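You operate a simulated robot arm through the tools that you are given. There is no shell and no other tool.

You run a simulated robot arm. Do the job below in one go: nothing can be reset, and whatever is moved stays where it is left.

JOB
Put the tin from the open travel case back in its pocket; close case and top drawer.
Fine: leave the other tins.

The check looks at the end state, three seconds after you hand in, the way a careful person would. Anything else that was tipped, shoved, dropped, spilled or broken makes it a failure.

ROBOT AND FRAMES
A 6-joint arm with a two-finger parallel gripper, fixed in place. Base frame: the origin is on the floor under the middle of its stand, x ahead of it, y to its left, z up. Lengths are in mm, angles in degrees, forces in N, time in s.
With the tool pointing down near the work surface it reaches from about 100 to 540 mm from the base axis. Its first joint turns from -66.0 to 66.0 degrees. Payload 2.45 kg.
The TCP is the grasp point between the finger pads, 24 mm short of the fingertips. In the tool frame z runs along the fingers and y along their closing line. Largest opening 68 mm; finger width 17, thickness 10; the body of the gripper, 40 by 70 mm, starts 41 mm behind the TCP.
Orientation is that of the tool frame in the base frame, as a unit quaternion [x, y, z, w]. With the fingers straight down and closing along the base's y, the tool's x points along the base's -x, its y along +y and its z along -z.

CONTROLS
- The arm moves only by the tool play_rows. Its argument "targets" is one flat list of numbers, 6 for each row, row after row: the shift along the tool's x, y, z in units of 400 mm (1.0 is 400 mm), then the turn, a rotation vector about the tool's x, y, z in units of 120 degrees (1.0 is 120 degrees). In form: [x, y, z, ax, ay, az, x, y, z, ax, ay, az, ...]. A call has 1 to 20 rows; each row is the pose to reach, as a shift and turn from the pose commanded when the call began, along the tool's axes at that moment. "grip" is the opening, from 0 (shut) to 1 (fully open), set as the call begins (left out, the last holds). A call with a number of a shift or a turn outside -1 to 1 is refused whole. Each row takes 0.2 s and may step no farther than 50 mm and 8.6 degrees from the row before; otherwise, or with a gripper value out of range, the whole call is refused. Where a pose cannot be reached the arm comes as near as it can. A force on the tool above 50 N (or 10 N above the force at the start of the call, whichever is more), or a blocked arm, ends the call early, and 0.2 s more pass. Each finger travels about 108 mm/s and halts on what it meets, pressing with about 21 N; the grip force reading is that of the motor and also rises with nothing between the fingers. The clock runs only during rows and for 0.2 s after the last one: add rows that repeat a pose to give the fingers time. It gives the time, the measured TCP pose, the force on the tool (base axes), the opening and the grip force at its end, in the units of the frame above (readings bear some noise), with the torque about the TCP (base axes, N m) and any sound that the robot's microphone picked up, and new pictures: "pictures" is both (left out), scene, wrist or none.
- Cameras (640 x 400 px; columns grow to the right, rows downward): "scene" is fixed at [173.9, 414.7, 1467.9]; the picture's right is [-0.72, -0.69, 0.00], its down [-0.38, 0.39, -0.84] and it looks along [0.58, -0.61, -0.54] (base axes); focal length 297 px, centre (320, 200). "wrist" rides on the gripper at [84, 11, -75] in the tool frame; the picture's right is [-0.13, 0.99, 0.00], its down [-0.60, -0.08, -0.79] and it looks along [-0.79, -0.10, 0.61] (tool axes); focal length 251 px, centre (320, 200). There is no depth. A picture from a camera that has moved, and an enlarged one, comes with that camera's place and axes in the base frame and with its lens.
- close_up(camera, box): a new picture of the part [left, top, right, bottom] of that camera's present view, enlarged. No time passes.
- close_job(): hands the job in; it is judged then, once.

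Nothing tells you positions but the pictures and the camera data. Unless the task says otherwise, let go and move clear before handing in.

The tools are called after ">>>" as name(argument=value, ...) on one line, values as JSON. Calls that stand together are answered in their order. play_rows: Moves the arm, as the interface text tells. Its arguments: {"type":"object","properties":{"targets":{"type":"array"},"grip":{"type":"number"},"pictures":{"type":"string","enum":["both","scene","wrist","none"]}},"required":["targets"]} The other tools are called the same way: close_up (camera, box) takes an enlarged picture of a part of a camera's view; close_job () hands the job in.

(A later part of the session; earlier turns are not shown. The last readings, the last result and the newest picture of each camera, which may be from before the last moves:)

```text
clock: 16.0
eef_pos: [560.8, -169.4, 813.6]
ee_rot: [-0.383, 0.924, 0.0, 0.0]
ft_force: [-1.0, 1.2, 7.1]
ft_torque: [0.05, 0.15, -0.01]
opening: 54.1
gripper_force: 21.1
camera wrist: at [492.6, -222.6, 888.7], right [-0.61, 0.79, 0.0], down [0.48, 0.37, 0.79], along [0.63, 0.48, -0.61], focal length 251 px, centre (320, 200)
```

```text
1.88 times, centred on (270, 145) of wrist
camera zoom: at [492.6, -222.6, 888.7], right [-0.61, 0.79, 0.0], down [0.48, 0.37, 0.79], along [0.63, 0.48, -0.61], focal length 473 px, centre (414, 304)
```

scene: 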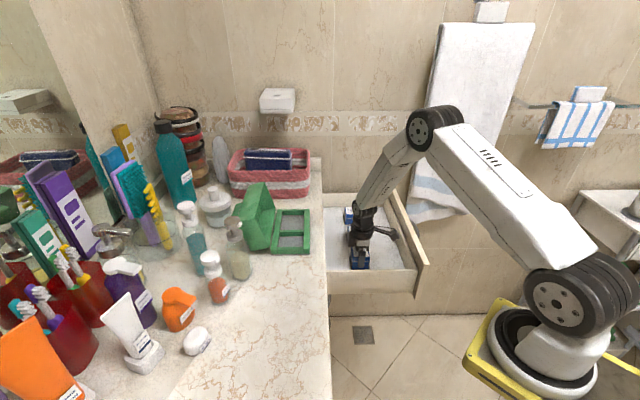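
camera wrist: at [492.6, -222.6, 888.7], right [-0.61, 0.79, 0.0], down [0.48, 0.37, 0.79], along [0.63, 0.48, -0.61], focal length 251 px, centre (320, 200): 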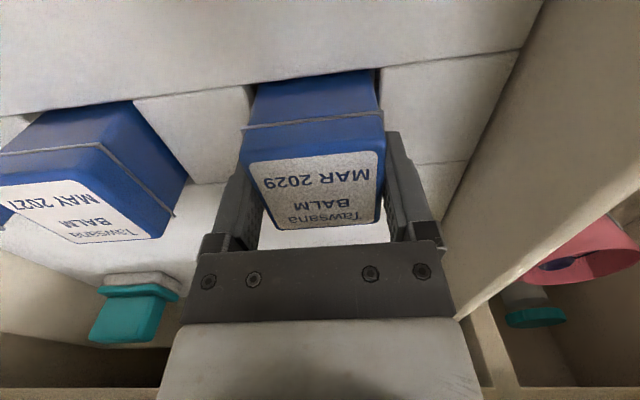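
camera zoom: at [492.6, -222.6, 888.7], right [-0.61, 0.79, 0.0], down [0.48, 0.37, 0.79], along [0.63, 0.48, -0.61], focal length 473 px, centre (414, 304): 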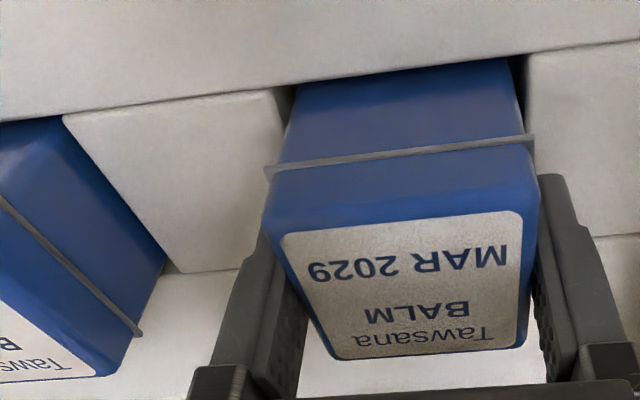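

The contact force rose to about 7 N right at the expected pocket-floor height, so the tin is seated. Opening the gripper.

>>> play_rows(targets=[0, 0, -0.001, 0, 0, 0, 0, 0, -0.001, 0, 0, 0, 0, 0, -0.001, 0, 0, 0], grip=1, pictures="wrist")

>>> close_up(camera="wrist", box=[100, 40, 440, 250])

```text
clock: 16.8
eef_pos: [561.2, -170.6, 813.8]
ee_rot: [-0.383, 0.924, 0.0, 0.0]
ft_force: [1.2, 0.1, 0.0]
ft_torque: [0.01, -0.02, -0.01]
opening: 67.9
gripper_force: 0.0
camera wrist: at [492.7, -222.5, 888.9], right [-0.61, 0.79, 0.0], down [0.48, 0.37, 0.79], along [0.63, 0.48, -0.61], focal length 251 px, centre (320, 200)
```

wrist: 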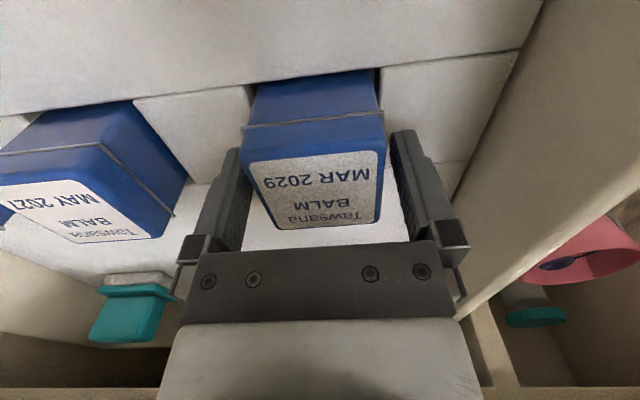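

```text
1.88 times, centred on (270, 145) of wrist
camera zoom: at [492.7, -222.5, 888.9], right [-0.61, 0.79, 0.0], down [0.48, 0.37, 0.79], along [0.63, 0.48, -0.61], focal length 473 px, centre (414, 304)
```

zoom: 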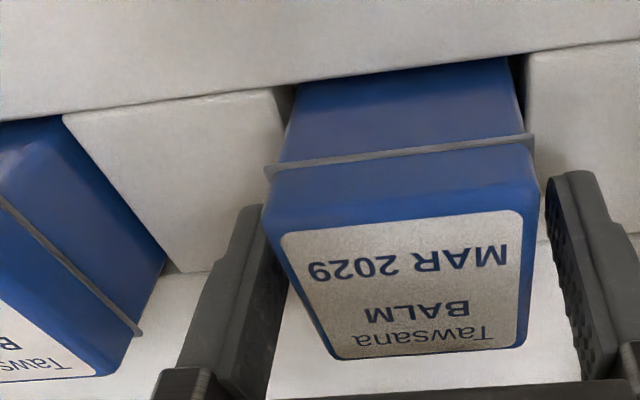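

The tin is released and standing upright in the pocket. Rising straight up to check it from above.

>>> play_rows(targets=[0, 0, -0.03, 0, 0, 0, 0, 0, -0.09, 0, 0, 0, 0, 0, -0.18, 0, 0, 0, 0, 0, -0.29, 0, 0, 0, 0, 0, -0.4, 0, 0, 0, 0, 0, -0.5, 0, 0, 0, 0, 0, -0.5, 0, 0, 0], pictures="both")

>>> close_up(camera="scene", box=[320, 190, 430, 285])

>>> close_up(camera="wrist", box=[180, 0, 440, 130])

```text
clock: 18.4
eef_pos: [559.7, -169.3, 1012.4]
ee_rot: [-0.383, 0.924, 0.0, 0.0]
ft_force: [0.1, 0.1, 0.2]
ft_torque: [-0.01, -0.01, 0.0]
opening: 68.1
gripper_force: 0.0
camera wrist: at [491.8, -222.3, 1088.6], right [-0.61, 0.79, 0.0], down [0.48, 0.37, 0.79], along [0.63, 0.48, -0.61], focal length 251 px, centre (320, 200)
```

scene: 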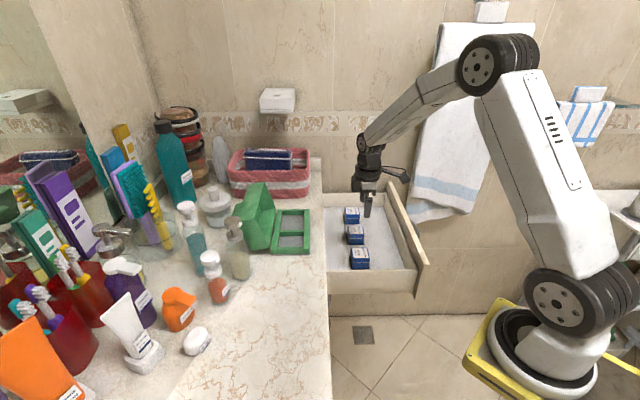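
wrist: 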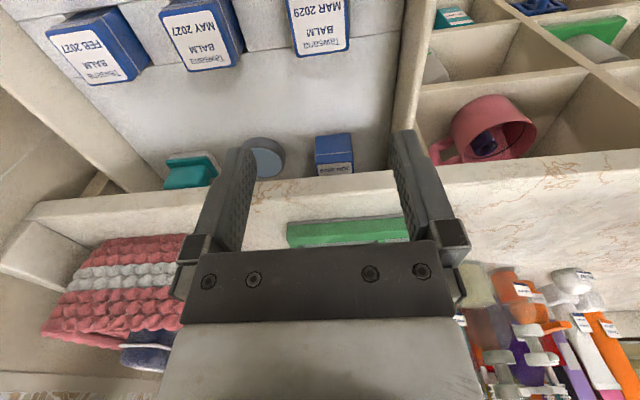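

```text
4.21 times, centred on (375, 238) of scene
camera zoom: at [173.8, 414.7, 1467.9], right [-0.72, -0.69, 0.0], down [-0.38, 0.39, -0.84], along [0.58, -0.61, -0.54], focal length 1249 px, centre (88, 42)
```

zoom: 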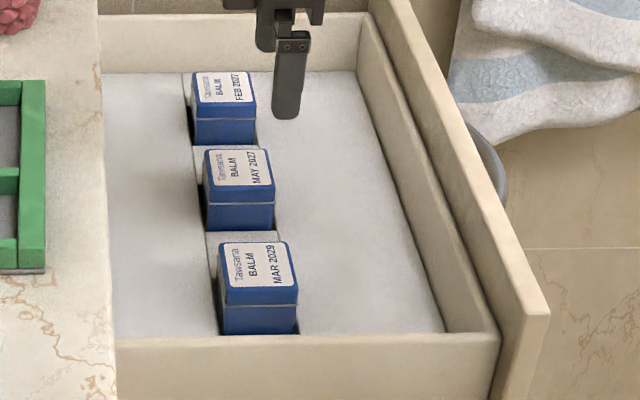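

```text
2.46 times, centred on (310, 65) of wrist
camera zoom: at [491.8, -222.3, 1088.6], right [-0.61, 0.79, 0.0], down [0.48, 0.37, 0.79], along [0.63, 0.48, -0.61], focal length 619 px, centre (345, 532)
```

zoom: 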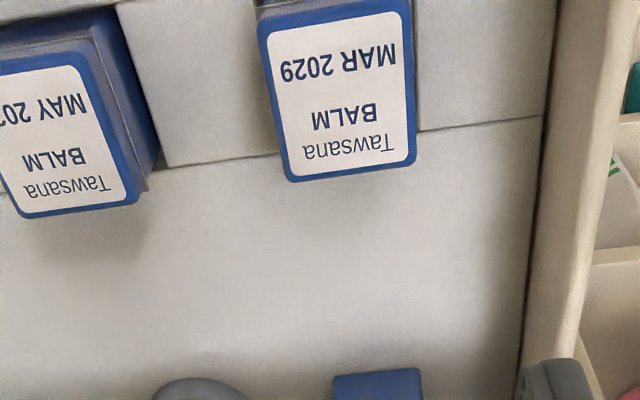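

The MAR 2029 tin is seated in its pocket in line with the other two. Next is the case lid. I'll close the gripper and move above the lid to look at the space behind it.

>>> play_rows(targets=[-0.05, 0.02, -0.1, 0, 0, 0, -0.12, 0.05, -0.2, 0, 0, 0, -0.22, 0.085, -0.2425, 0, 0, 0, -0.32, 0.12, -0.2425, 0, 0, 0, -0.42, 0.155, -0.2425, 0, 0, 0, -0.52, 0.19, -0.2425, 0, 0, 0, -0.62, 0.225, -0.2425, 0, 0, 0, -0.72, 0.255, -0.2425, 0, 0, 0, -0.8, 0.2775, -0.2425, 0, 0, 0, -0.8, 0.2775, -0.2425, 0, 0, 0], grip=0, pictures="both")

```text
refused: row 2 steps farther than a row can; nothing moved
```

>>> play_rows(targets=[-0.05, 0.02, -0.09, 0, 0, 0, -0.11, 0.045, -0.17, 0, 0, 0, -0.19, 0.075, -0.2425, 0, 0, 0, -0.3, 0.11, -0.2425, 0, 0, 0, -0.4, 0.145, -0.2425, 0, 0, 0, -0.5, 0.18, -0.2425, 0, 0, 0, -0.6, 0.215, -0.2425, 0, 0, 0, -0.7, 0.25, -0.2425, 0, 0, 0, -0.8, 0.2775, -0.2425, 0, 0, 0, -0.8, 0.2775, -0.2425, 0, 0, 0], grip=0, pictures="both")

>>> close_up(camera="wrist", box=[130, 60, 480, 260])

>>> close_up(camera="scene", box=[200, 150, 320, 260])

```text
clock: 20.6
eef_pos: [708.3, 134.6, 1110.3]
ee_rot: [-0.382, 0.924, 0.0, 0.0]
ft_force: [0.3, 1.0, -0.1]
ft_torque: [0.01, -0.01, 0.0]
opening: 0.0
gripper_force: 20.3
camera wrist: at [641.1, 81.8, 1185.5], right [-0.61, 0.79, 0.0], down [0.48, 0.37, 0.79], along [0.63, 0.48, -0.61], focal length 251 px, centre (320, 200)
```

scene: 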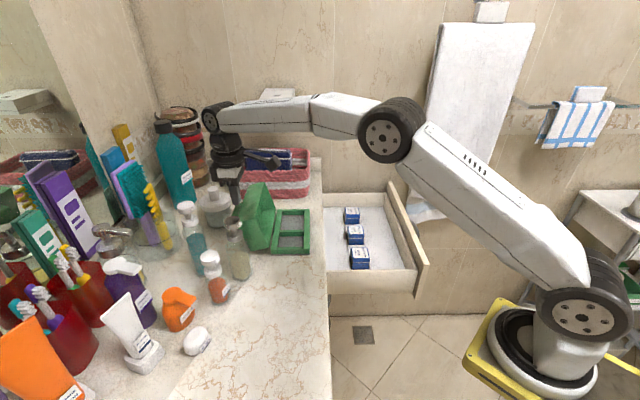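
wrist: 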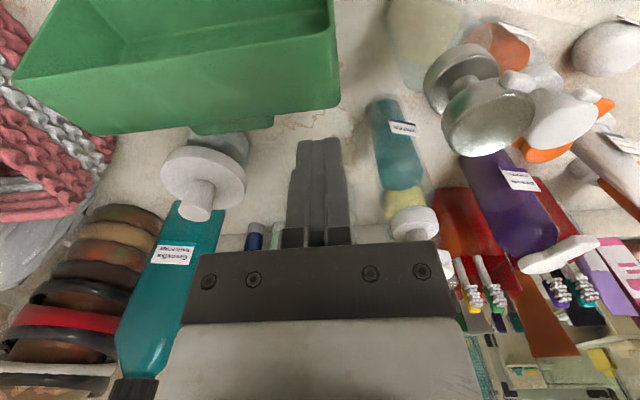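

```text
1.83 times, centred on (305, 160) of wrist
camera zoom: at [641.1, 81.8, 1185.5], right [-0.61, 0.79, 0.0], down [0.48, 0.37, 0.79], along [0.63, 0.48, -0.61], focal length 460 px, centre (347, 273)
```

zoom: 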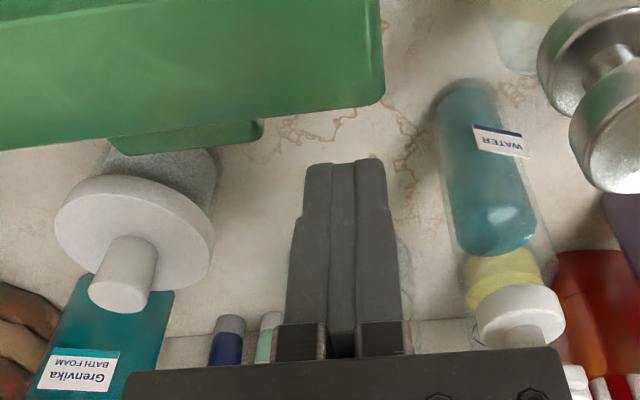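

```text
3.64 times, centred on (260, 205) of scene
camera zoom: at [173.8, 414.7, 1467.9], right [-0.72, -0.69, 0.0], down [-0.38, 0.39, -0.84], along [0.58, -0.61, -0.54], focal length 1079 px, centre (538, 182)
```

zoom: 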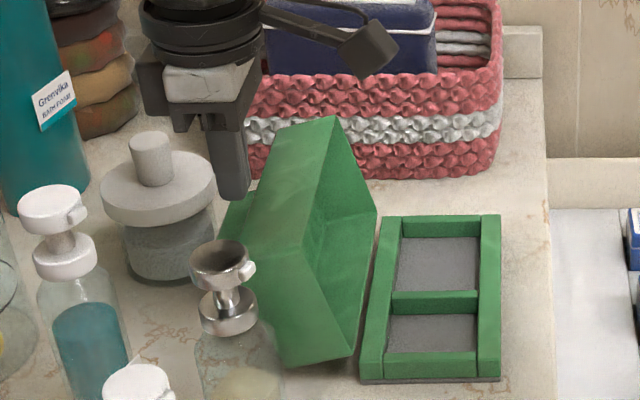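

Behind the lid there's free space at v≈420, clear of the lid's green tab at v≥448, the jar and the pump bottles. I'll tilt the closed fingers 20° outward and hover behind the lid's top edge.

>>> play_rows(targets=[-0.03, -0.011, -0.0125, 0, -0.0556, 0, -0.06, -0.022, -0.0125, 0, -0.1111, 0, -0.092, -0.0338, -0.0125, 0, -0.1667, 0, -0.092, -0.0338, -0.0125, 0, -0.1667, 0], pictures="both")

>>> close_up(camera="scene", box=[190, 130, 310, 250])

>>> close_up(camera="wrist", box=[130, 60, 480, 260])

```text
clock: 21.6
eef_pos: [744.6, 151.8, 1115.6]
ee_rot: [-0.377, 0.909, 0.066, 0.162]
ft_force: [-0.5, 0.0, 0.5]
ft_torque: [0.03, -0.03, -0.01]
opening: 0.2
gripper_force: 20.8
camera wrist: at [662.0, 83.8, 1157.3], right [-0.61, 0.79, 0.04], down [0.26, 0.15, 0.95], along [0.74, 0.6, -0.3], focal length 251 px, centre (320, 200)
```

scene: 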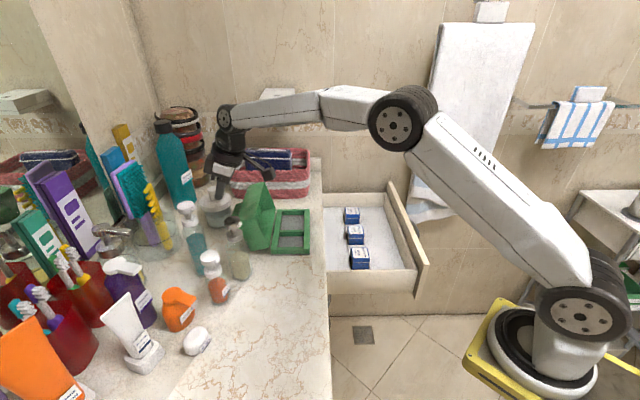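
wrist: 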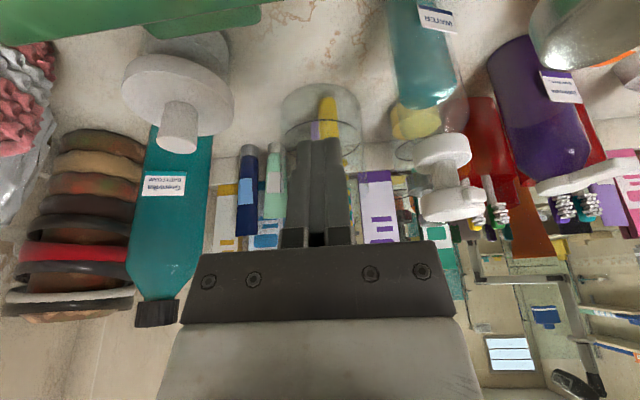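

```text
3.33 times, centred on (250, 190) of scene
camera zoom: at [173.9, 414.7, 1467.9], right [-0.72, -0.69, 0.0], down [-0.38, 0.39, -0.84], along [0.58, -0.61, -0.54], focal length 989 px, centre (553, 233)
```

zoom: 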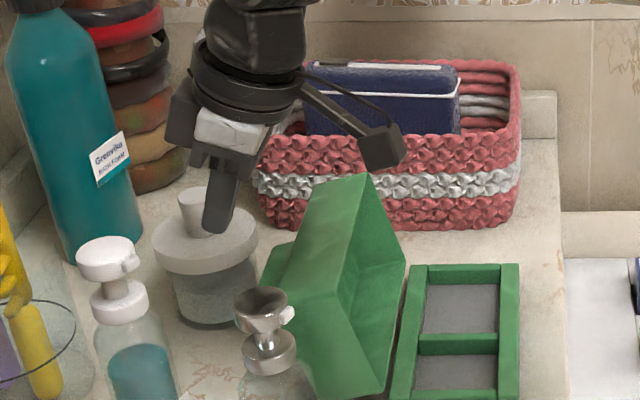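

```text
1.83 times, centred on (305, 160) of wrist
camera zoom: at [662.0, 83.8, 1157.3], right [-0.61, 0.79, 0.04], down [0.26, 0.15, 0.95], along [0.74, 0.6, -0.3], focal length 460 px, centre (347, 273)
```

zoom: 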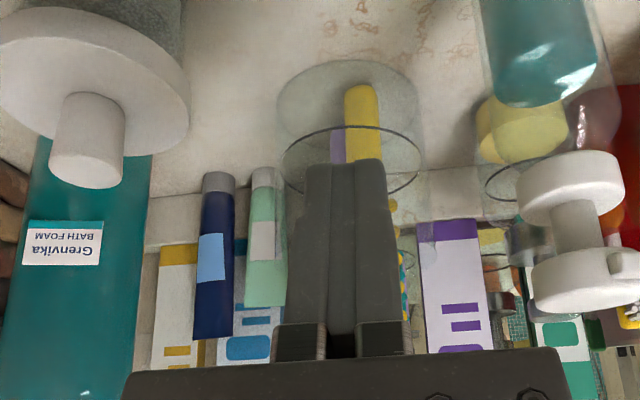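

The hover position matches my prediction. Lowering the closed fingertips behind the lid's top edge without touching it yet.

>>> play_rows(targets=[0.0282, 0, 0.058, 0, 0, 0, 0.0564, 0, 0.116, 0, 0, 0, 0.0846, 0, 0.174, 0, 0, 0, 0.0846, 0, 0.174, 0, 0, 0], pictures="both")

>>> close_up(camera="scene", box=[200, 150, 320, 260])

```text
clock: 22.6
eef_pos: [740.0, 145.4, 1038.8]
ee_rot: [-0.377, 0.91, 0.066, 0.161]
ft_force: [0.0, 0.1, -0.1]
ft_torque: [0.0, 0.02, 0.01]
opening: 0.0
gripper_force: 21.3
camera wrist: at [657.0, 78.0, 1080.1], right [-0.62, 0.79, 0.04], down [0.27, 0.15, 0.95], along [0.74, 0.6, -0.3], focal length 251 px, centre (320, 200)
```

scene: 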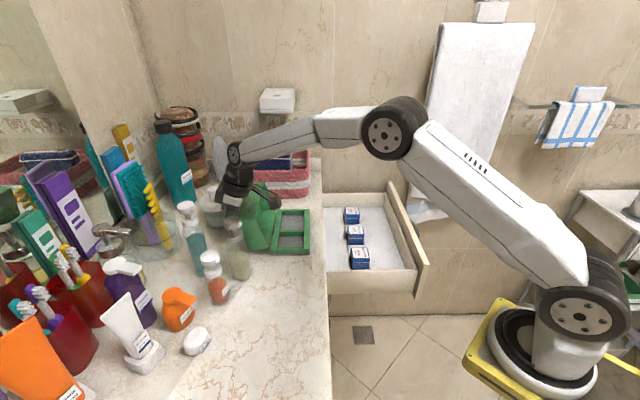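
wrist: 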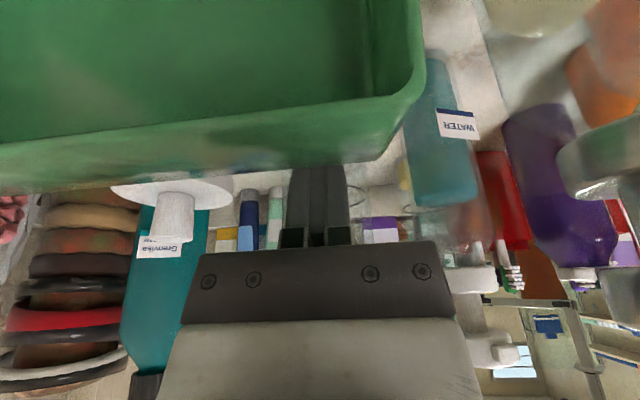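

```text
3.64 times, centred on (260, 205) of scene
camera zoom: at [173.9, 414.7, 1467.9], right [-0.72, -0.69, 0.0], down [-0.38, 0.39, -0.84], along [0.58, -0.61, -0.54], focal length 1079 px, centre (538, 182)
```

zoom: 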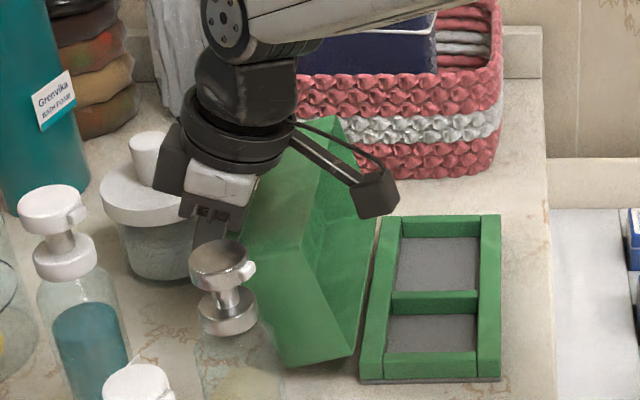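

The fingers are behind the lid with no contact. Now pulling gently toward the front to start the lid swinging closed.

>>> play_rows(targets=[0.0294, 0, -0.0107, 0, 0, 0, 0.0587, 0, -0.0214, 0, 0, 0, 0.0881, 0, -0.0321, 0, 0, 0, 0.1175, 0, -0.0428, 0, 0, 0], pictures="both")

>>> close_up(camera="scene", box=[200, 150, 320, 260])

```text
clock: 23.6
eef_pos: [703.2, 109.5, 1038.1]
ee_rot: [-0.377, 0.91, 0.066, 0.159]
ft_force: [0.5, -0.5, -0.5]
ft_torque: [0.01, 0.0, -0.02]
opening: 0.1
gripper_force: 21.1
camera wrist: at [621.0, 42.5, 1080.5], right [-0.62, 0.79, 0.04], down [0.27, 0.15, 0.95], along [0.74, 0.6, -0.3], focal length 251 px, centre (320, 200)
```

scene: 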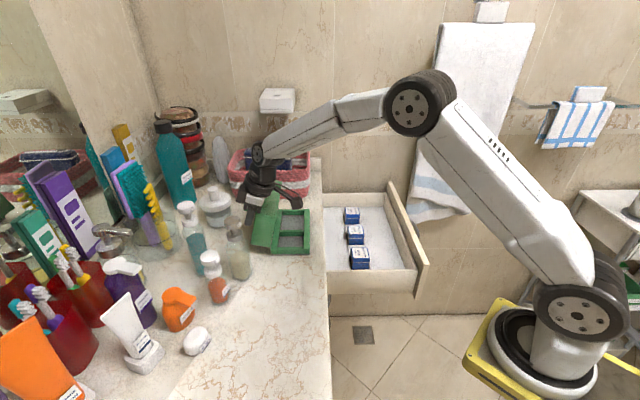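
wrist: 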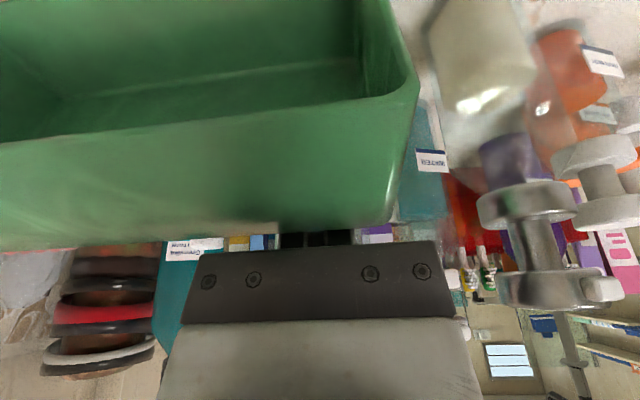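

```text
3.64 times, centred on (260, 205) of scene
camera zoom: at [173.9, 414.7, 1467.9], right [-0.72, -0.69, 0.0], down [-0.38, 0.39, -0.84], along [0.58, -0.61, -0.54], focal length 1079 px, centre (538, 182)
```

zoom: 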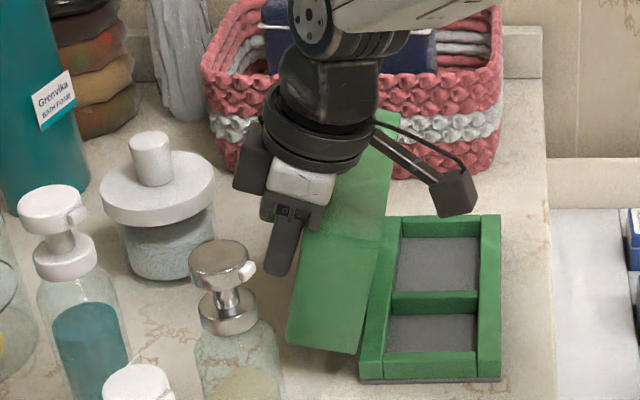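

The lid is rotating smoothly, now roughly upright, and the tray hasn't moved. Continuing the pull.

>>> play_rows(targets=[0.0294, 0, -0.0107, 0, 0, 0, 0.0587, 0, -0.0214, 0, 0, 0, 0.0881, 0, -0.0321, 0, 0, 0, 0.1175, 0, -0.0428, 0, 0, 0], pictures="both")

>>> close_up(camera="scene", box=[200, 150, 320, 260])

```text
clock: 24.6
eef_pos: [666.5, 74.0, 1036.2]
ee_rot: [-0.376, 0.91, 0.067, 0.158]
ft_force: [0.3, -0.3, 0.4]
ft_torque: [-0.01, 0.02, -0.02]
opening: 0.0
gripper_force: 20.6
camera wrist: at [584.4, 7.3, 1078.9], right [-0.61, 0.79, 0.05], down [0.27, 0.15, 0.95], along [0.74, 0.6, -0.31], focal length 251 px, centre (320, 200)
```

scene: 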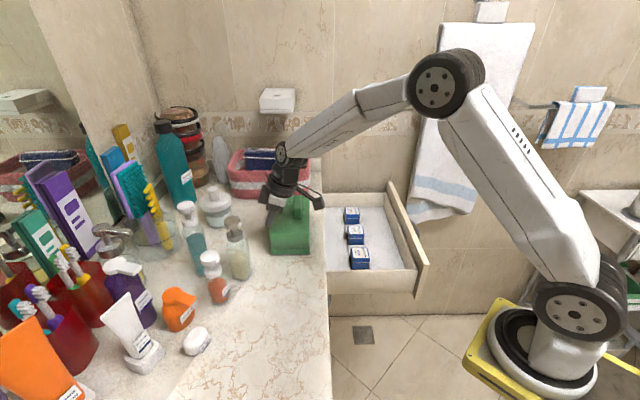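
wrist: 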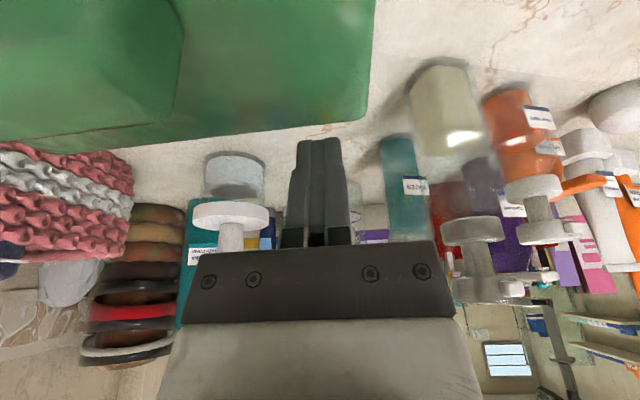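

```text
3.64 times, centred on (260, 205) of scene
camera zoom: at [173.9, 414.7, 1467.9], right [-0.72, -0.69, 0.0], down [-0.38, 0.39, -0.84], along [0.58, -0.61, -0.54], focal length 1079 px, centre (538, 182)
```

zoom: 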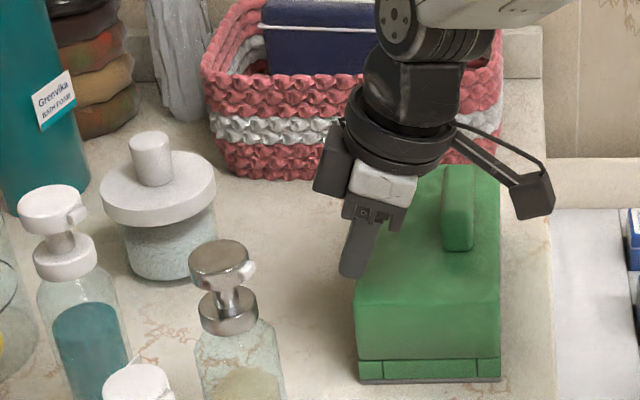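

The lid has swung shut and the tray hasn't shifted. I'll raise the gripper clear and back off to check the closure.

>>> play_rows(targets=[-0.0385, 0, -0.1057, 0, 0, 0, -0.077, 0, -0.2115, 0, 0, 0, 0.017, 0, -0.2457, 0, 0.0556, 0, 0.111, 0, -0.2799, 0, 0.1111, 0, 0.205, 0, -0.3141, 0, 0.1667, 0, 0.205, 0, -0.3141, 0, 0.1667, 0], pictures="both")

>>> close_up(camera="scene", box=[220, 170, 340, 270])

>>> close_up(camera="wrist", box=[180, 40, 440, 200])

```text
clock: 26.0
eef_pos: [581.2, -10.7, 1129.8]
ee_rot: [-0.383, 0.924, 0.0, -0.001]
ft_force: [-0.3, 0.0, -1.4]
ft_torque: [-0.04, 0.01, -0.01]
opening: 0.0
gripper_force: 20.9
camera wrist: at [514.0, -62.9, 1205.6], right [-0.61, 0.79, 0.0], down [0.48, 0.37, 0.79], along [0.63, 0.48, -0.61], focal length 251 px, centre (320, 200)
```

scene: 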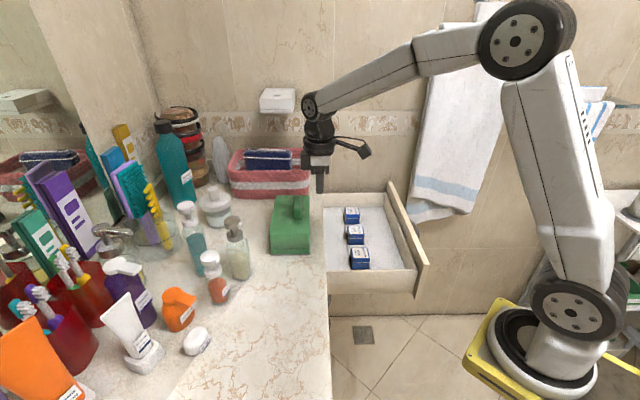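
wrist: 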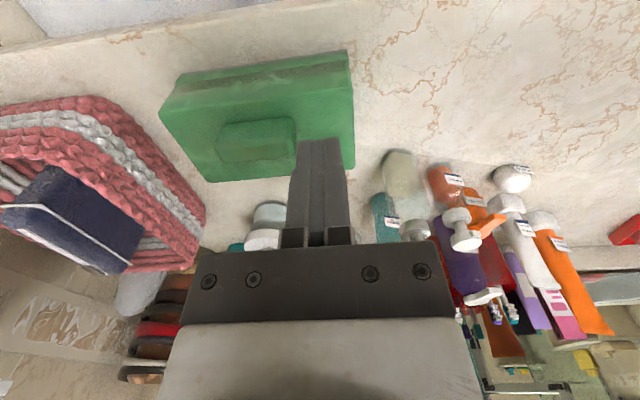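

```text
4.00 times, centred on (280, 220) of scene
camera zoom: at [173.9, 414.7, 1467.9], right [-0.72, -0.69, 0.0], down [-0.38, 0.39, -0.84], along [0.58, -0.61, -0.54], focal length 1187 px, centre (480, 120)
```

zoom: 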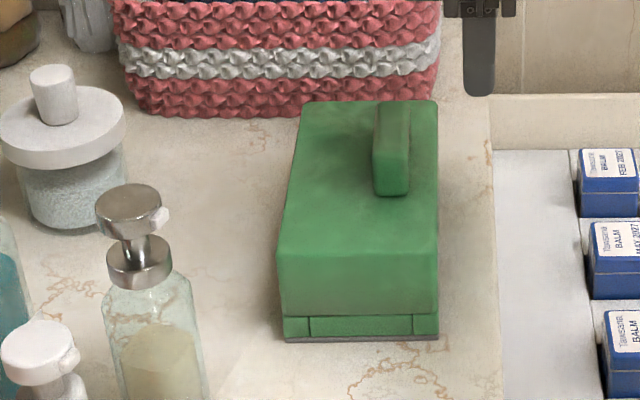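

```text
2.46 times, centred on (310, 120) of wrist
camera zoom: at [514.0, -62.9, 1205.6], right [-0.61, 0.79, 0.0], down [0.48, 0.37, 0.79], along [0.63, 0.48, -0.61], focal length 619 px, centre (345, 397)
```

zoom: 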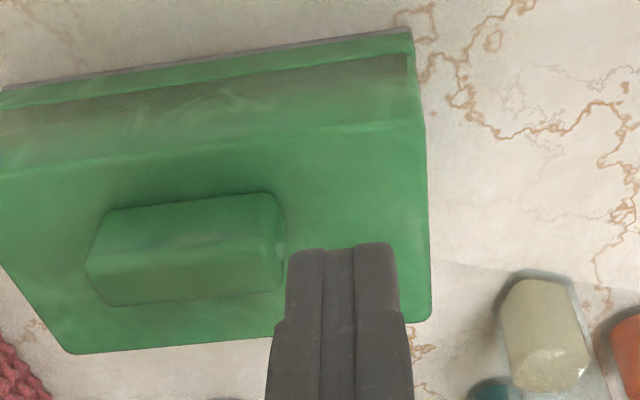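

>>> close_up(camera="scene", box=[262, 235, 322, 265])

>>> close_up(camera="wrist", box=[155, 40, 365, 120])

>>> close_up(camera="scene", box=[310, 170, 450, 310])

```text
10.67 times, centred on (292, 250) of scene
camera zoom: at [173.9, 414.7, 1467.9], right [-0.72, -0.69, 0.0], down [-0.38, 0.39, -0.84], along [0.58, -0.61, -0.54], focal length 3165 px, centre (619, -333)
```

zoom: 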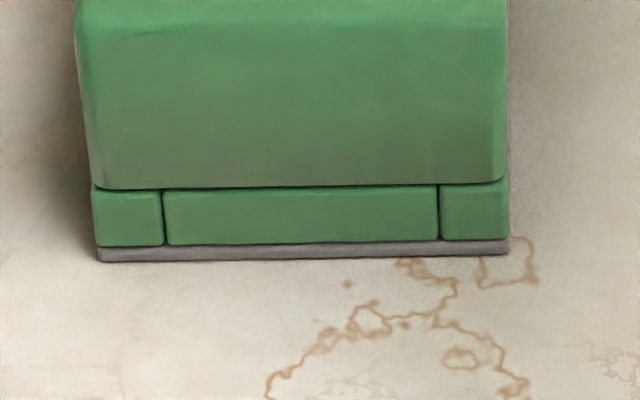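

```text
3.05 times, centred on (260, 80) of wrist
camera zoom: at [514.0, -62.9, 1205.6], right [-0.61, 0.79, 0.0], down [0.48, 0.37, 0.79], along [0.63, 0.48, -0.61], focal length 766 px, centre (503, 566)
```

zoom: 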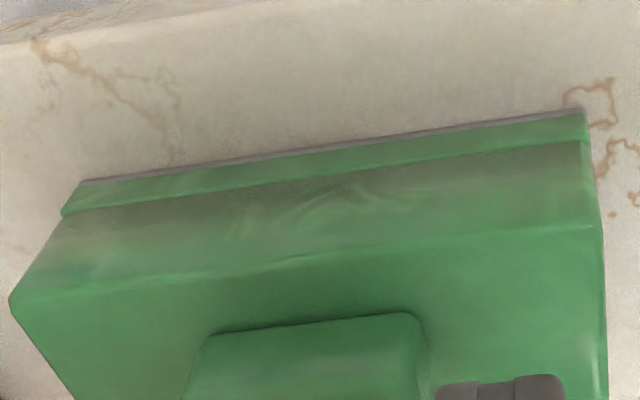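

```text
2.86 times, centred on (380, 240) of scene
camera zoom: at [173.9, 414.7, 1467.9], right [-0.72, -0.69, 0.0], down [-0.38, 0.39, -0.84], along [0.58, -0.61, -0.54], focal length 848 px, centre (149, 86)
```

zoom: 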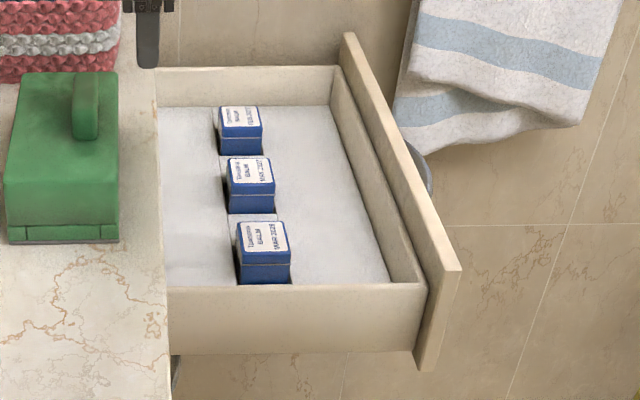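

The case is shut flush along its whole seam. Now the drawer: I'll swing round to the outside of its front panel at v≈510, clear of the handle, with the closed fingers tilted 25° outward.

>>> play_rows(targets=[0.0939, -0.0253, 0.0, 0, 0, 0, 0.1878, -0.0506, 0.02, 0, 0, 0, 0.2817, -0.0758, 0.05, 0, 0, 0, 0.3756, -0.1011, 0.08, 0, 0, 0, 0.4694, -0.1264, 0.11, 0, 0, 0, 0.5633, -0.1517, 0.14, 0, -0.0521, 0, 0.6572, -0.177, 0.17, 0, -0.1042, 0, 0.7511, -0.2022, 0.2, 0, -0.1562, 0, 0.845, -0.2275, 0.2, 0, -0.2083, 0, 0.845, -0.2275, 0.2, 0, -0.2083, 0], pictures="both")

>>> close_up(camera="scene", box=[320, 140, 470, 290])

```text
clock: 28.2
eef_pos: [407.0, -312.9, 1048.0]
ee_rot: [-0.373, 0.902, 0.082, 0.202]
ft_force: [-0.2, 0.4, 0.8]
ft_torque: [-0.02, 0.0, 0.02]
opening: 0.1
gripper_force: 21.0
camera wrist: at [322.6, -383.5, 1080.9], right [-0.62, 0.78, 0.05], down [0.2, 0.09, 0.97], along [0.76, 0.61, -0.22], focal length 251 px, centre (320, 200)
```

scene: 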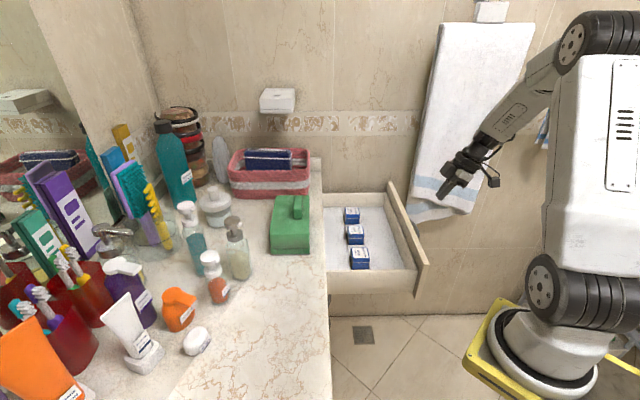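
wrist: 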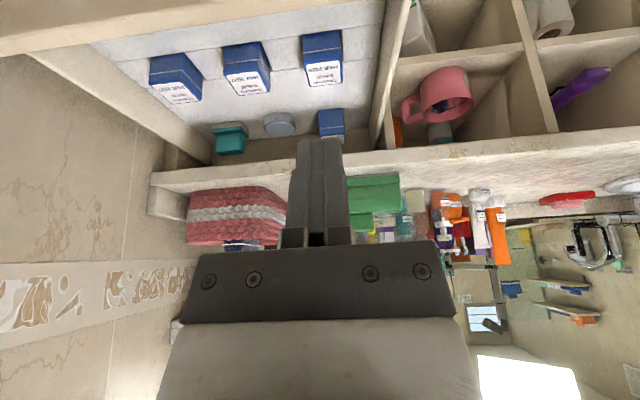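

```text
2.67 times, centred on (395, 215) of scene
camera zoom: at [173.9, 414.7, 1467.9], right [-0.72, -0.69, 0.0], down [-0.38, 0.39, -0.84], along [0.58, -0.61, -0.54], focal length 791 px, centre (120, 160)
```

zoom: 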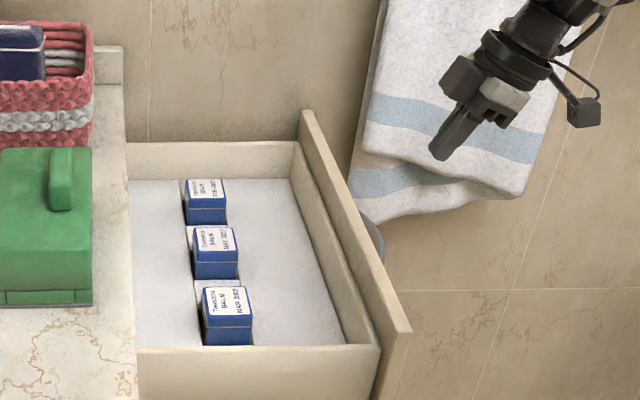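

Positioned as intended. Descending outside the front panel.

>>> play_rows(targets=[0.0429, 0, 0.092, 0, 0, 0, 0.0858, 0, 0.184, 0, 0, 0, 0.1287, 0, 0.276, 0, 0, 0, 0.1716, 0, 0.368, 0, 0, 0, 0.2145, 0, 0.46, 0, 0, 0, 0.2145, 0, 0.46, 0, 0, 0], pictures="both")

>>> close_up(camera="scene", box=[350, 160, 480, 290])

```text
clock: 29.6
eef_pos: [407.5, -313.0, 843.9]
ee_rot: [-0.373, 0.902, 0.082, 0.2]
ft_force: [0.7, -0.1, 0.3]
ft_torque: [0.01, 0.0, 0.0]
opening: 0.0
gripper_force: 20.9
camera wrist: at [323.1, -382.8, 877.7], right [-0.62, 0.78, 0.05], down [0.21, 0.09, 0.97], along [0.76, 0.61, -0.22], focal length 251 px, centre (320, 200)
```

scene: 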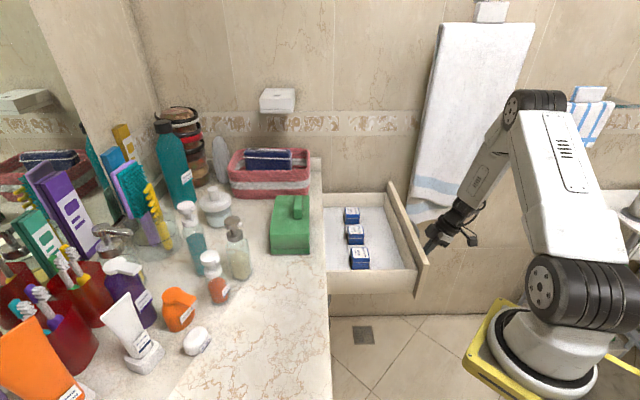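
wrist: 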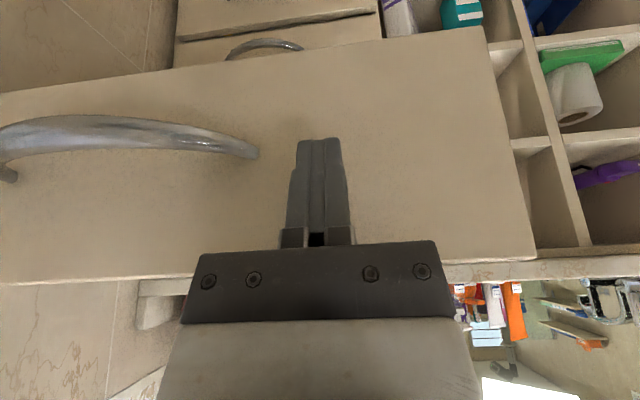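

```text
3.08 times, centred on (415, 225) of scene
camera zoom: at [173.9, 414.7, 1467.9], right [-0.72, -0.69, 0.0], down [-0.38, 0.39, -0.84], along [0.58, -0.61, -0.54], focal length 913 px, centre (28, 123)
```

zoom: 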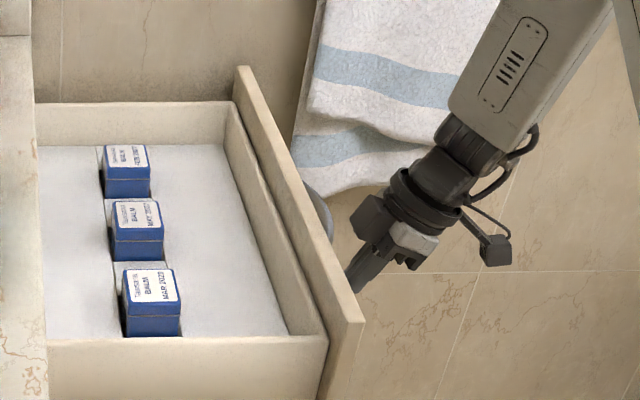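

The fingertips are just outside the panel, with the handle's end about 35 mm to the side. Now I'll push the drawer gently toward the cabinet, starting slowly so nothing inside shifts.

>>> play_rows(targets=[-0.0227, 0, 0.0106, 0, 0, 0, -0.0363, 0, 0.0169, 0, 0, 0, -0.0453, 0, 0.0211, 0, 0, 0, -0.0544, 0, 0.0254, 0, 0, 0, -0.0634, 0, 0.0296, 0, 0, 0, -0.0748, 0, 0.0349, 0, 0, 0, -0.0861, 0, 0.0401, 0, 0, 0, -0.0997, 0, 0.0465, 0, 0, 0, -0.1133, 0, 0.0528, 0, 0, 0, -0.1292, 0, 0.0602, 0, 0, 0, -0.145, 0, 0.0676, 0, 0, 0, -0.1631, 0, 0.0761, 0, 0, 0, -0.1813, 0, 0.0845, 0, 0, 0, -0.1994, 0, 0.093, 0, 0, 0, -0.2175, 0, 0.1014, 0, 0, 0, -0.2356, 0, 0.1099, 0, 0, 0, -0.2538, 0, 0.1183, 0, 0, 0], pictures="both")

>>> close_up(camera="scene", box=[310, 160, 460, 310])

```text
clock: 33.2
eef_pos: [487.3, -234.9, 844.3]
ee_rot: [-0.374, 0.902, 0.083, 0.2]
ft_force: [-1.1, -1.2, -1.1]
ft_torque: [-0.03, 0.06, 0.0]
opening: 0.1
gripper_force: 21.0
camera wrist: at [403.0, -303.4, 877.3], right [-0.62, 0.78, 0.06], down [0.21, 0.09, 0.97], along [0.76, 0.61, -0.22], focal length 251 px, centre (320, 200)
```

scene: 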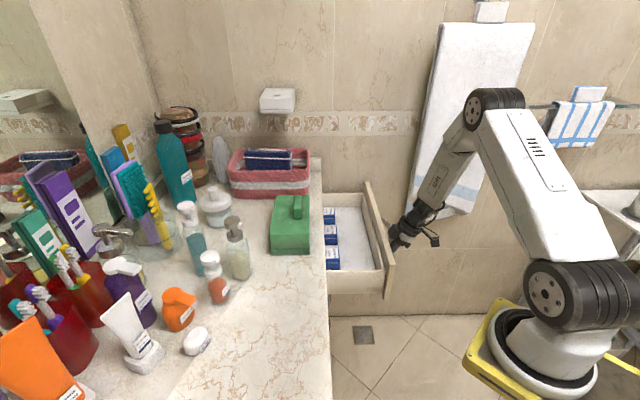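
wrist: 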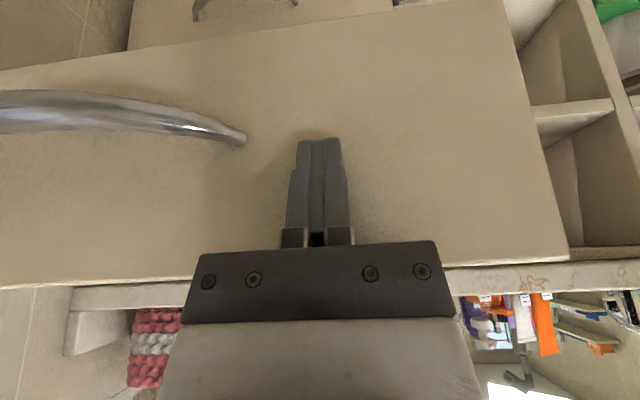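

```text
2.67 times, centred on (385, 235) of scene
camera zoom: at [173.8, 414.7, 1467.9], right [-0.72, -0.69, 0.0], down [-0.38, 0.39, -0.84], along [0.58, -0.61, -0.54], focal length 791 px, centre (147, 107)
```

zoom: 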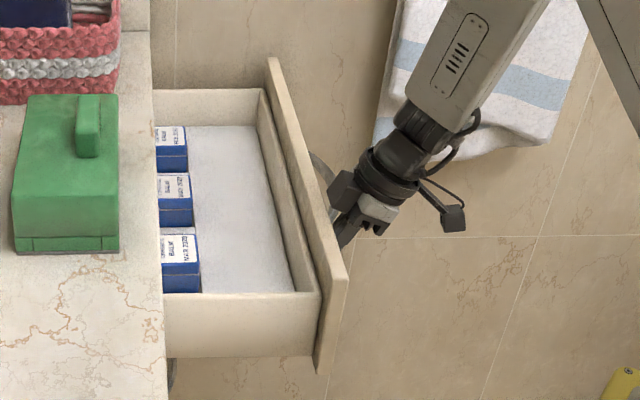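

The drawer is sliding smoothly with under 2 N, and the tins are steady. Continuing the push.

>>> play_rows(targets=[-0.0091, 0, 0.0042, 0, 0, 0, -0.0227, 0, 0.0106, 0, 0, 0, -0.0385, 0, 0.018, 0, 0, 0, -0.0566, 0, 0.0264, 0, 0, 0, -0.0748, 0, 0.0349, 0, 0, 0, -0.0929, 0, 0.0433, 0, 0, 0, -0.111, 0, 0.0518, 0, 0, 0, -0.1292, 0, 0.0602, 0, 0, 0, -0.1473, 0, 0.0687, 0, 0, 0, -0.1654, 0, 0.0771, 0, 0, 0, -0.1835, 0, 0.0856, 0, 0, 0, -0.2017, 0, 0.094, 0, 0, 0, -0.2198, 0, 0.1025, 0, 0, 0, -0.2379, 0, 0.1109, 0, 0, 0, -0.256, 0, 0.1194, 0, 0, 0, -0.2719, 0, 0.1268, 0, 0, 0, -0.281, 0, 0.131, 0, 0, 0], pictures="both")

>>> close_up(camera="scene", box=[290, 160, 440, 310])

```text
clock: 36.8
eef_pos: [575.1, -145.4, 845.0]
ee_rot: [-0.374, 0.902, 0.084, 0.199]
ft_force: [-2.8, -1.0, 0.0]
ft_torque: [-0.04, 0.03, 0.02]
opening: 0.2
gripper_force: 21.1
camera wrist: at [490.0, -215.8, 878.6], right [-0.62, 0.78, 0.05], down [0.21, 0.09, 0.97], along [0.76, 0.61, -0.22], focal length 251 px, centre (320, 200)
```

scene: 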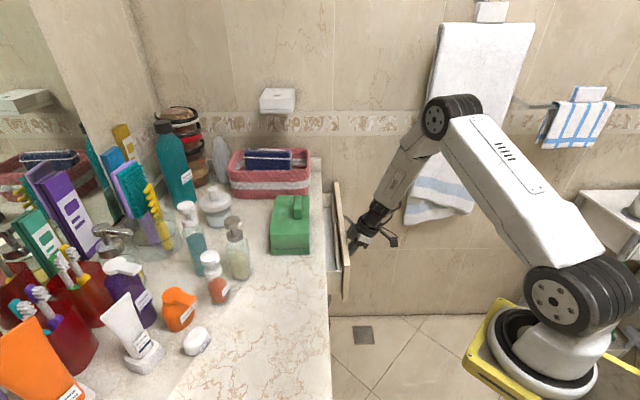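
wrist: 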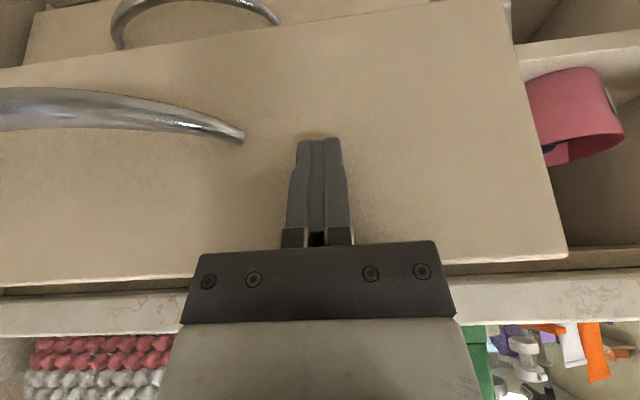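

```text
2.67 times, centred on (365, 235) of scene
camera zoom: at [173.8, 414.7, 1467.9], right [-0.72, -0.69, 0.0], down [-0.38, 0.39, -0.84], along [0.58, -0.61, -0.54], focal length 791 px, centre (200, 107)
```

zoom: 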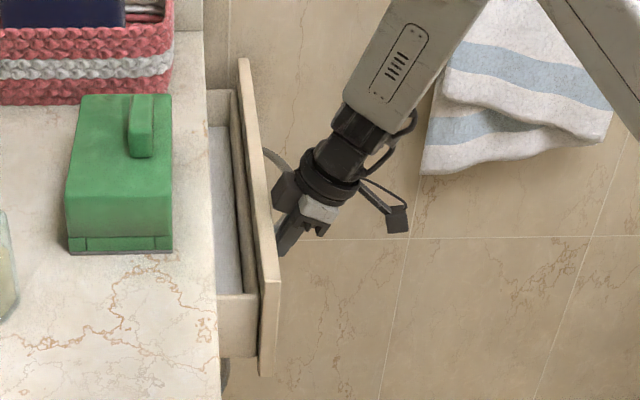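

The panel face is at about u≈320, with roughly 50–60 mm to go. Continuing slowly while watching for the end stop.

>>> play_rows(targets=[-0.0068, 0, 0.0032, 0, 0, 0, -0.0159, 0, 0.0074, 0, 0, 0, -0.0272, 0, 0.0127, 0, 0, 0, -0.0385, 0, 0.018, 0, 0, 0, -0.0498, 0, 0.0232, 0, 0, 0, -0.0612, 0, 0.0285, 0, 0, 0, -0.0725, 0, 0.0338, 0, 0, 0, -0.0838, 0, 0.0391, 0, 0, 0, -0.0929, 0, 0.0433, 0, 0, 0, -0.0997, 0, 0.0465, 0, 0, 0], pictures="both")

>>> close_up(camera="scene", box=[290, 160, 440, 310])

```text
clock: 39.0
eef_pos: [605.6, -114.5, 846.7]
ee_rot: [-0.374, 0.902, 0.083, 0.199]
ft_force: [-1.0, -1.8, 1.3]
ft_torque: [0.0, 0.04, 0.0]
opening: 0.1
gripper_force: 20.8
camera wrist: at [521.8, -184.6, 878.3], right [-0.62, 0.78, 0.05], down [0.21, 0.09, 0.97], along [0.76, 0.61, -0.22], focal length 251 px, centre (320, 200)
```

scene: 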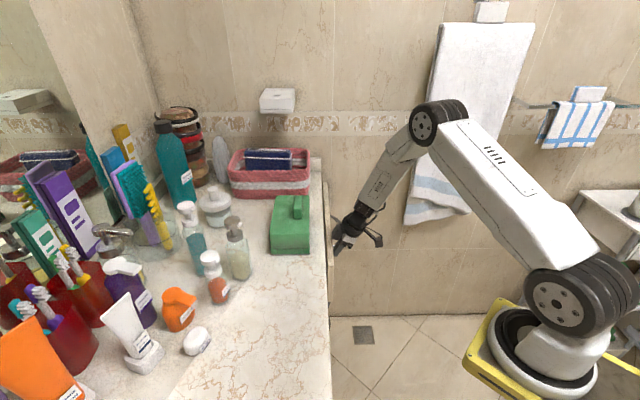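
wrist: 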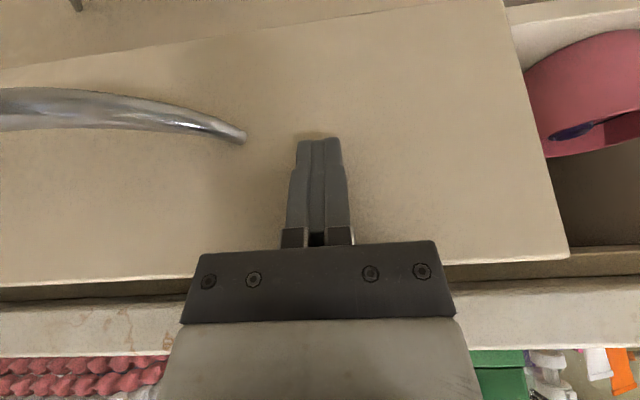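

```text
2.67 times, centred on (365, 235) of scene
camera zoom: at [173.8, 414.7, 1467.9], right [-0.72, -0.69, 0.0], down [-0.38, 0.39, -0.84], along [0.58, -0.61, -0.54], focal length 791 px, centre (200, 107)
```

zoom: 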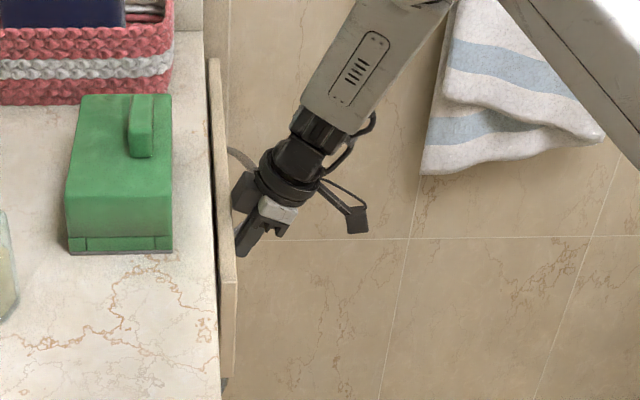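

The panel is nearly in, but the gripper's side housing would meet the counter edge before the drawer is fully home at this tilt. I'll back off 30 mm and tilt further, to 55°, so only the fingertips lead.

>>> play_rows(targets=[0.034, 0, -0.0159, 0, 0, 0, 0.068, 0, -0.0317, 0, -0.0625, 0, 0.068, 0, -0.0317, 0, -0.125, 0, 0.068, 0, -0.0317, 0, -0.1875, 0, 0.068, 0, -0.0317, 0, -0.25, 0, 0.068, 0, -0.0317, 0, -0.25, 0], pictures="both")

>>> close_up(camera="scene", box=[290, 160, 440, 310])

```text
clock: 40.4
eef_pos: [584.8, -135.5, 845.2]
ee_rot: [-0.34, 0.819, 0.177, 0.427]
ft_force: [-0.1, -0.7, -0.5]
ft_torque: [-0.01, -0.02, -0.02]
opening: 0.0
gripper_force: 20.9
camera wrist: at [498.7, -207.4, 819.6], right [-0.65, 0.75, 0.11], down [-0.16, -0.27, 0.95], along [0.74, 0.6, 0.3], focal length 251 px, centre (320, 200)
```

scene: 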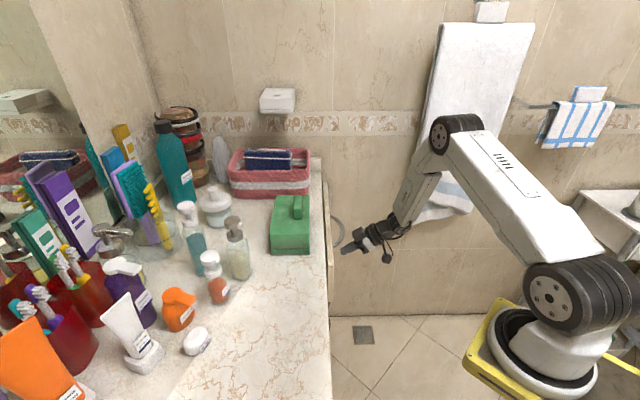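
wrist: 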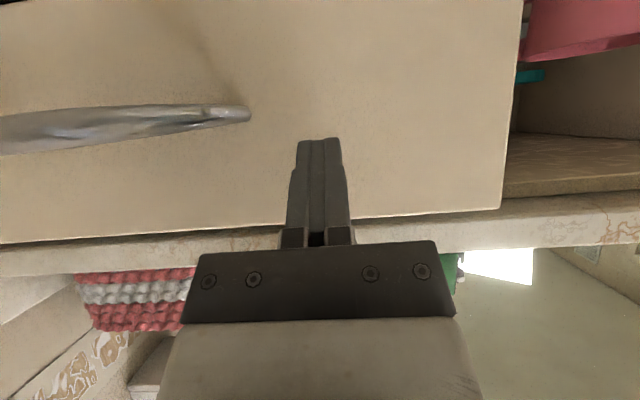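

```text
2.67 times, centred on (365, 235) of scene
camera zoom: at [173.9, 414.7, 1467.9], right [-0.72, -0.69, 0.0], down [-0.38, 0.39, -0.84], along [0.58, -0.61, -0.54], focal length 791 px, centre (200, 107)
```

zoom: 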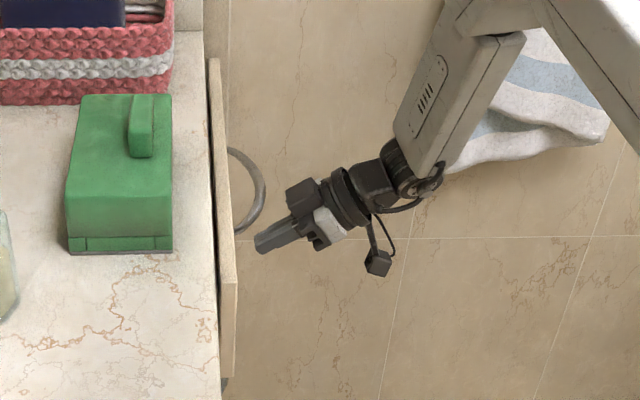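

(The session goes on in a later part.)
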